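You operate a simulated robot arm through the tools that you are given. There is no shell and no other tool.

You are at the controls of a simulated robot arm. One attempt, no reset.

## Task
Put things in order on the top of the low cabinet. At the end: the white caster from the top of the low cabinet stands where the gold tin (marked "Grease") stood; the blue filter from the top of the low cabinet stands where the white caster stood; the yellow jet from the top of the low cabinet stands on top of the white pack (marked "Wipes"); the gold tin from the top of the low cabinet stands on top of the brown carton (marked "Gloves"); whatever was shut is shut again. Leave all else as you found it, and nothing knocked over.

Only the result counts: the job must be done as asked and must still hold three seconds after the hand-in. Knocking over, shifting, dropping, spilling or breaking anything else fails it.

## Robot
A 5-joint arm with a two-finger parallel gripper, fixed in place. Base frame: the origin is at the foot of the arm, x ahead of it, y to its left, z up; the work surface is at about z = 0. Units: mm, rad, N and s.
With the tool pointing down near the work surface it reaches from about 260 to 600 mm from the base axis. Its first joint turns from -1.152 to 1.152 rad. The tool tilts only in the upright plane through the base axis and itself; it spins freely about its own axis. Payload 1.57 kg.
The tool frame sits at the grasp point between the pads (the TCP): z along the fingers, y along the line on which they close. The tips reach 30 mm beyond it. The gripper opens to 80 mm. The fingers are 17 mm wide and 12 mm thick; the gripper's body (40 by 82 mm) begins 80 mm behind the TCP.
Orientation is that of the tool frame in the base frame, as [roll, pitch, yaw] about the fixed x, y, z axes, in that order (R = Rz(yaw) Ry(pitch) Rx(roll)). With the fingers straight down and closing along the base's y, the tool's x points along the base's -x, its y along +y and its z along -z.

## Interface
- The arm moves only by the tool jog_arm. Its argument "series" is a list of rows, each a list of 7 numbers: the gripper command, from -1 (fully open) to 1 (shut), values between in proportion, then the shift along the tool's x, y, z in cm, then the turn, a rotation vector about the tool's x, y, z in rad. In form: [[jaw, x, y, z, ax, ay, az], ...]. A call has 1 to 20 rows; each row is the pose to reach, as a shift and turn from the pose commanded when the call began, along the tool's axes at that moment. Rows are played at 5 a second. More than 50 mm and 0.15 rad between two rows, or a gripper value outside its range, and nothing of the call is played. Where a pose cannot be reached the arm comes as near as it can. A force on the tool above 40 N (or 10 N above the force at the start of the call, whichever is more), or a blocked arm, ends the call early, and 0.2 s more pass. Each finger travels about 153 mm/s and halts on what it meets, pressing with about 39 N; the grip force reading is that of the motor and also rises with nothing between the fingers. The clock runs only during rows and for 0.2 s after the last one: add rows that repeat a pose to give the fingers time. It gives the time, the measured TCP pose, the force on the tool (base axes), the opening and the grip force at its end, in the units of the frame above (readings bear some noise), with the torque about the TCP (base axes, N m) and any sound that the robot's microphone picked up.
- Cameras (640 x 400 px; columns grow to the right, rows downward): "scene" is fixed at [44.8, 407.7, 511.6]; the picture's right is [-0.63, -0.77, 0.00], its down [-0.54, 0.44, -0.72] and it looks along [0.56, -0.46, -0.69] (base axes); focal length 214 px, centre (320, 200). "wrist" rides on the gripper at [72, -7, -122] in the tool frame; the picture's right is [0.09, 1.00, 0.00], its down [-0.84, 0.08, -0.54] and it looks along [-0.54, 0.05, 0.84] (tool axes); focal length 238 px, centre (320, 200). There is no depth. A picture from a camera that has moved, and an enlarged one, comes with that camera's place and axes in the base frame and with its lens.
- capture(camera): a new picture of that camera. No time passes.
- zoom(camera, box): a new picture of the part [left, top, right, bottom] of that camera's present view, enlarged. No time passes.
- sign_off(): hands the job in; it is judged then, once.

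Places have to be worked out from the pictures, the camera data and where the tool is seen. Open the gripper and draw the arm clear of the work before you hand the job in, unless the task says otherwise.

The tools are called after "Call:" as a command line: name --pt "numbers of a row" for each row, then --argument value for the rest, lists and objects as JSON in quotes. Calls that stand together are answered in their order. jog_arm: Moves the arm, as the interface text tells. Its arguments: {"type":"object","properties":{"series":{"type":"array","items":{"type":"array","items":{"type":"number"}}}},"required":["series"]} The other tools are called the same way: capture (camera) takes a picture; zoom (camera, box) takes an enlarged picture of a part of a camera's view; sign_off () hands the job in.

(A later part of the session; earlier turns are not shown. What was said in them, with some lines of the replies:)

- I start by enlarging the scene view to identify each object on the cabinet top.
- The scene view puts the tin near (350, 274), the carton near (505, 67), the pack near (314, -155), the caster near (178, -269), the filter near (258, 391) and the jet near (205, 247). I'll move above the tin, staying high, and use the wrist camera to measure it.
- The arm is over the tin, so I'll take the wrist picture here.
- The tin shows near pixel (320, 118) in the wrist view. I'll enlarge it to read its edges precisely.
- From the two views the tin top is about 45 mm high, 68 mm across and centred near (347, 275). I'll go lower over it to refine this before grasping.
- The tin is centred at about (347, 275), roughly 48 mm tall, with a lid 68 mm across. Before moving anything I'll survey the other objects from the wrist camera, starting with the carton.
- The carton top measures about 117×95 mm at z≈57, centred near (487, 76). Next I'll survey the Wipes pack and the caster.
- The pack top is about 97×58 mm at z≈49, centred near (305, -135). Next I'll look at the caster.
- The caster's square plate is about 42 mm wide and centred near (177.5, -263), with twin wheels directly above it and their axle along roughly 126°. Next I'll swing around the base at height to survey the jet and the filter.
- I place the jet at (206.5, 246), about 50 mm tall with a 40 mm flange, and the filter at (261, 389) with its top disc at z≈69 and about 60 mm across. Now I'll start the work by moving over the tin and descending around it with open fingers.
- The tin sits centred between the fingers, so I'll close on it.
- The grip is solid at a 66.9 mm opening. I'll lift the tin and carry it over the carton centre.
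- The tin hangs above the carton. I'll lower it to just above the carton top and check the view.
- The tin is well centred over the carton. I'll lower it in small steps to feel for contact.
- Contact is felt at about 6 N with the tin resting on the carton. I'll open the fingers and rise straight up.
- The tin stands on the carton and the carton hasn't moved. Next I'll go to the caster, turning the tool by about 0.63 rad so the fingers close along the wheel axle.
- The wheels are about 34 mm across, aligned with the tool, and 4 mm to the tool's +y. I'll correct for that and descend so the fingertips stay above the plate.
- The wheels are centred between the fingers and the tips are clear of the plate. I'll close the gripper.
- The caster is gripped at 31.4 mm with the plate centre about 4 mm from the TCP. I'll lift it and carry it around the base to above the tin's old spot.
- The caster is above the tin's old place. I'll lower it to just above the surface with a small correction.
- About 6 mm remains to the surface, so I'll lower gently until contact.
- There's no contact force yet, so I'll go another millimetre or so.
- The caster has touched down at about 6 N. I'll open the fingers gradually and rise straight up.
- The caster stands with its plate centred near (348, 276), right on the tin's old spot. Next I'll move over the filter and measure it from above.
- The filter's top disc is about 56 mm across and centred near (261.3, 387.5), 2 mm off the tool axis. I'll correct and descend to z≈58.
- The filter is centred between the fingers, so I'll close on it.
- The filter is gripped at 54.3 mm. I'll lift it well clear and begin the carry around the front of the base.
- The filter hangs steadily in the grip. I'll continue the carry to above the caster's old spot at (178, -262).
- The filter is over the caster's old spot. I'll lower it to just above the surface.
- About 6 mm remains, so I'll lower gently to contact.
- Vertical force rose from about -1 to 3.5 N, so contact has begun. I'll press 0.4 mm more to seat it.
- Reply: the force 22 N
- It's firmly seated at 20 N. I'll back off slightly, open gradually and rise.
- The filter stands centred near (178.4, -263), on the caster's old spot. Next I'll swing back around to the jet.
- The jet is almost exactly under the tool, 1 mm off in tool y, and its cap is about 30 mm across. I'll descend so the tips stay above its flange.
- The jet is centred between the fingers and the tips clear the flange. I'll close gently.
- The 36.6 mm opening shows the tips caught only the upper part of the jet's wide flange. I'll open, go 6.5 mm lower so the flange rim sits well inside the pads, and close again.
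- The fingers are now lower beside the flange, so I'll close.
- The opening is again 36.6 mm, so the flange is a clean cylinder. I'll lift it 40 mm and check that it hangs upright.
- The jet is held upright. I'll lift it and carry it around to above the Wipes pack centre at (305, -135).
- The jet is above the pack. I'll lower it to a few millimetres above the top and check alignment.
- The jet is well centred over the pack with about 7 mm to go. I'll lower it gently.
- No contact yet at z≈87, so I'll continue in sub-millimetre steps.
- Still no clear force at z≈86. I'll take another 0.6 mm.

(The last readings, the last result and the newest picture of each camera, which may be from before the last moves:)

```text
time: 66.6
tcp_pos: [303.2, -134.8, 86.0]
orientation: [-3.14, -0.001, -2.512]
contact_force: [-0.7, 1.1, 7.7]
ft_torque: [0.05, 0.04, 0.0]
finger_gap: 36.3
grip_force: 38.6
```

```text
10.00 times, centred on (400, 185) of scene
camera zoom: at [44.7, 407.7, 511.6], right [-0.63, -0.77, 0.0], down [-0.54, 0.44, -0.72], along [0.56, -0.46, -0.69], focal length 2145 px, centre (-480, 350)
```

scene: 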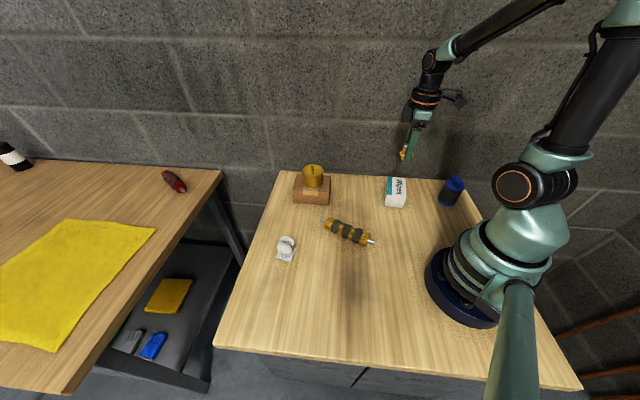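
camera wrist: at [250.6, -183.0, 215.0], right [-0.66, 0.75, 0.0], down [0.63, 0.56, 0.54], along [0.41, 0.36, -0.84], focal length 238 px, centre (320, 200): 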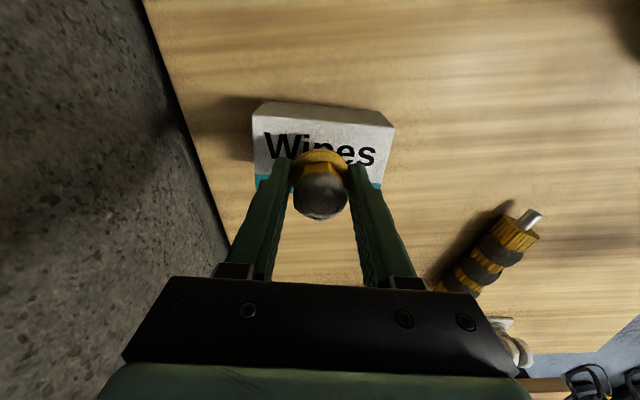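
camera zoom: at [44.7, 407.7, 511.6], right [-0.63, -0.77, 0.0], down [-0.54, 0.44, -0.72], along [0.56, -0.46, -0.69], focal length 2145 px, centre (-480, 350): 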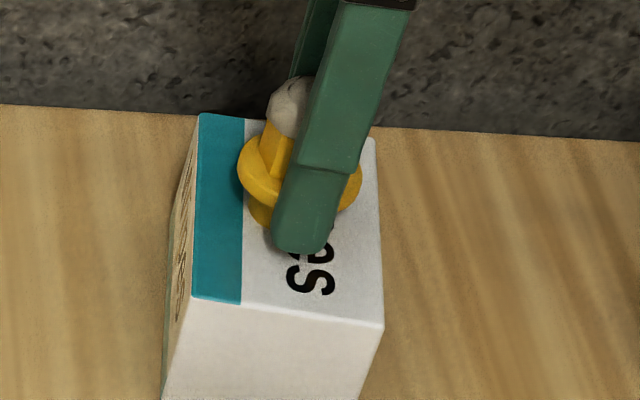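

The jet has touched down at 7.7 N. I'll open gradually and rise straight up.

Call:
jog_arm --pt "0.06 0 0 0 0 0 0" --pt "0.0 0 0 0 0 0 0" --pt "-0.2 0 0 0 0 0 0" --pt "-0.5 0 0 0 0 0 0" --pt "-0.5 0 0 0 0 0 0" --pt "-0.5 0 0 -2.0 0 0 0" --pt "-0.5 0 0 -5.0 0 0 0" --pt "-0.5 0 0 -9.0 0 0 0" --pt "-1 0 0 -12.0 0 0 0" --pt "-1 0 0 -12.0 0 0 0"

Call:
capture --camera "wrist"

Call:
zoom --camera "scene" --box '[370, 165, 434, 215]'

```text
time: 68.8
tcp_pos: [304.4, -134.9, 206.2]
orientation: [-3.14, 0.001, -2.512]
contact_force: [-0.4, 0.1, -0.7]
ft_torque: [0.0, 0.0, 0.0]
finger_gap: 79.9
grip_force: 0.0
```

```text
taken
camera wrist: at [249.9, -183.3, 328.2], right [-0.66, 0.75, 0.0], down [0.63, 0.56, 0.54], along [0.41, 0.36, -0.84], focal length 238 px, centre (320, 200)
```

wrist: 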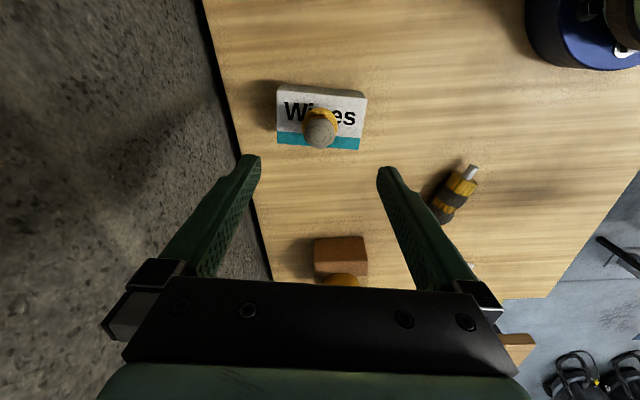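

```text
8.00 times, centred on (402, 190) of scene
camera zoom: at [44.8, 407.7, 511.6], right [-0.63, -0.77, 0.0], down [-0.54, 0.44, -0.72], along [0.56, -0.46, -0.69], focal length 1716 px, centre (-336, 280)
```

zoom: 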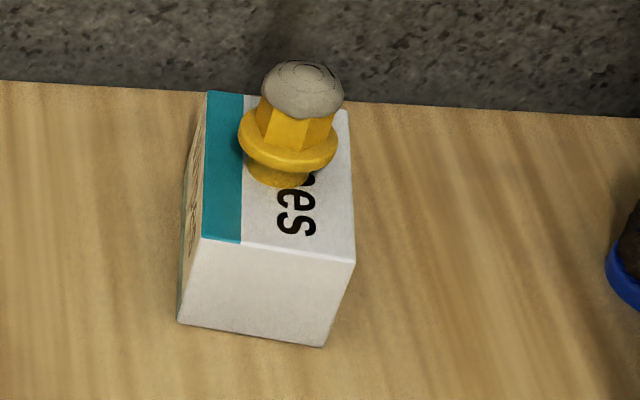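

The jet stands centred on the pack, and the pack hasn't moved. I'll draw the arm up and clear, then inspect the whole scene.

Call:
jog_arm --pt "-1 0 0 -4.5 0 0 0" --pt "-1 0 0 -9.0 0 0 0" --pt "-1 0 0 -13.0 0 0 0" --pt "-1 -4.0 1.8 -13.0 0 0 0" --pt "-1 -8.0 3.6 -13.0 0 0 0" --pt "-1 -12.0 5.4 -13.0 0 0 0" --pt "-1 -14.0 6.4 -13.0 0 0 0" --pt "-1 -14.0 6.4 -13.0 0 0 0" --pt "-1 -14.0 6.4 -13.0 0 0 0"

Call:
capture --camera "scene"

Call:
zoom --camera "scene" --box '[210, 160, 370, 290]'

Call:
zoom --camera "scene" --box '[360, 160, 500, 250]'

Call:
capture --camera "wrist"

```text
time: 70.8
tcp_pos: [376.8, -0.2, 335.7]
orientation: [3.141, -0.001, -2.512]
contact_force: [-0.6, -0.6, -1.1]
ft_torque: [0.01, 0.0, 0.04]
finger_gap: 79.9
grip_force: 0.0
```

```text
taken
```

scene: 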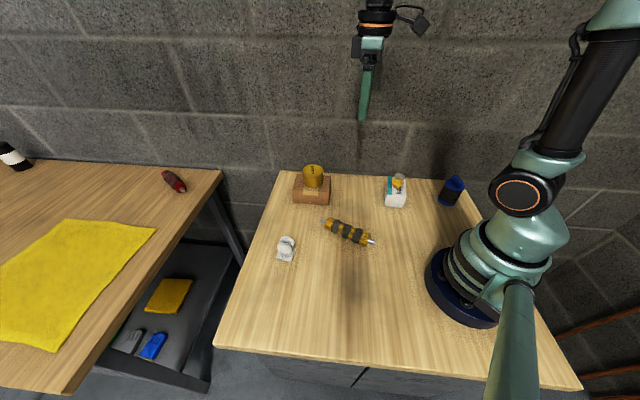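

```text
3.08 times, centred on (290, 225) of scene
camera zoom: at [44.8, 407.7, 511.6], right [-0.63, -0.77, 0.0], down [-0.54, 0.44, -0.72], along [0.56, -0.46, -0.69], focal length 660 px, centre (412, 123)
```

zoom: 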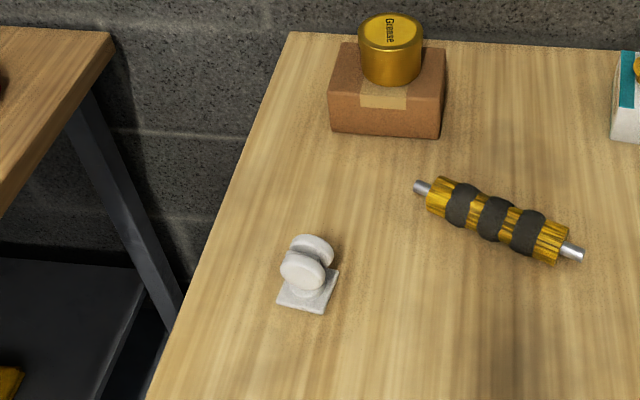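

```text
4.44 times, centred on (430, 205) of scene
camera zoom: at [44.8, 407.7, 511.6], right [-0.63, -0.77, 0.0], down [-0.54, 0.44, -0.72], along [0.56, -0.46, -0.69], focal length 953 px, centre (-169, 178)
```

zoom: 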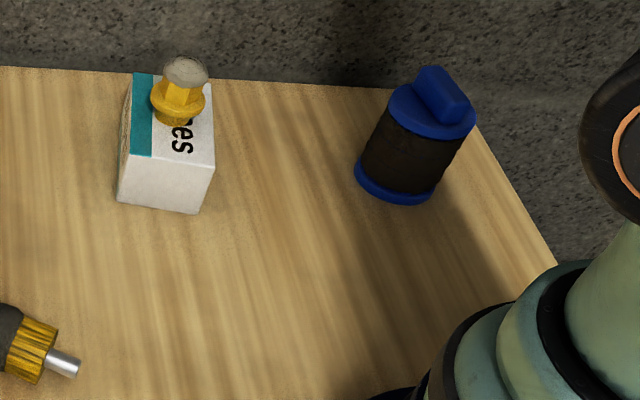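

```text
taken
camera wrist: at [324.2, -49.0, 457.6], right [-0.66, 0.75, 0.0], down [0.63, 0.56, 0.54], along [0.41, 0.36, -0.84], focal length 238 px, centre (320, 200)
```

wrist: 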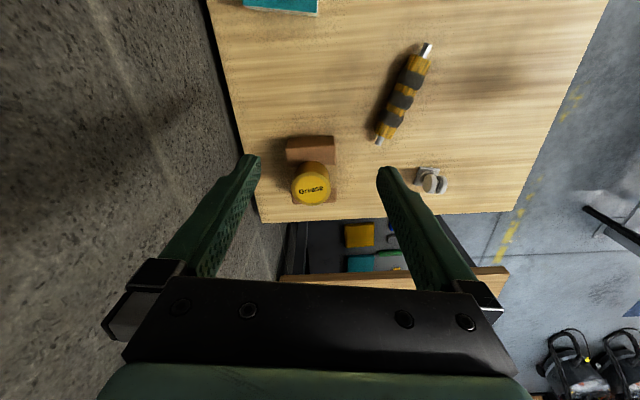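

All four objects stand upright where asked: the caster on the tin's spot, the filter on the caster's spot, the jet on the Wipes pack and the tin on the carton. Nothing else was disturbed and nothing was opened. The gripper is open and the arm is clear, so I'm handing the job in.

Call:
sign_off

```text
The job is handed in.
```

I moved all four objects on the low cabinet and handed the job in. The last pictures show everything upright:

- **Gold tin:** it stands near the centre of the brown carton. I never saw a "Gloves" label, but this was the only brown carton on the cabinet top.
- **White caster:** it stands where the tin was, within about 2 mm by my measurements.
- **Blue filter:** it stands where the caster was, within about 2 mm.
- **Yellow jet:** it stands near the centre of the white "Wipes" pack.

The pack and carton did not shift, and the yellow-and-black roller looks untouched. I opened nothing, so there was nothing to shut again. The gripper is open and the arm is raised clear of the work.
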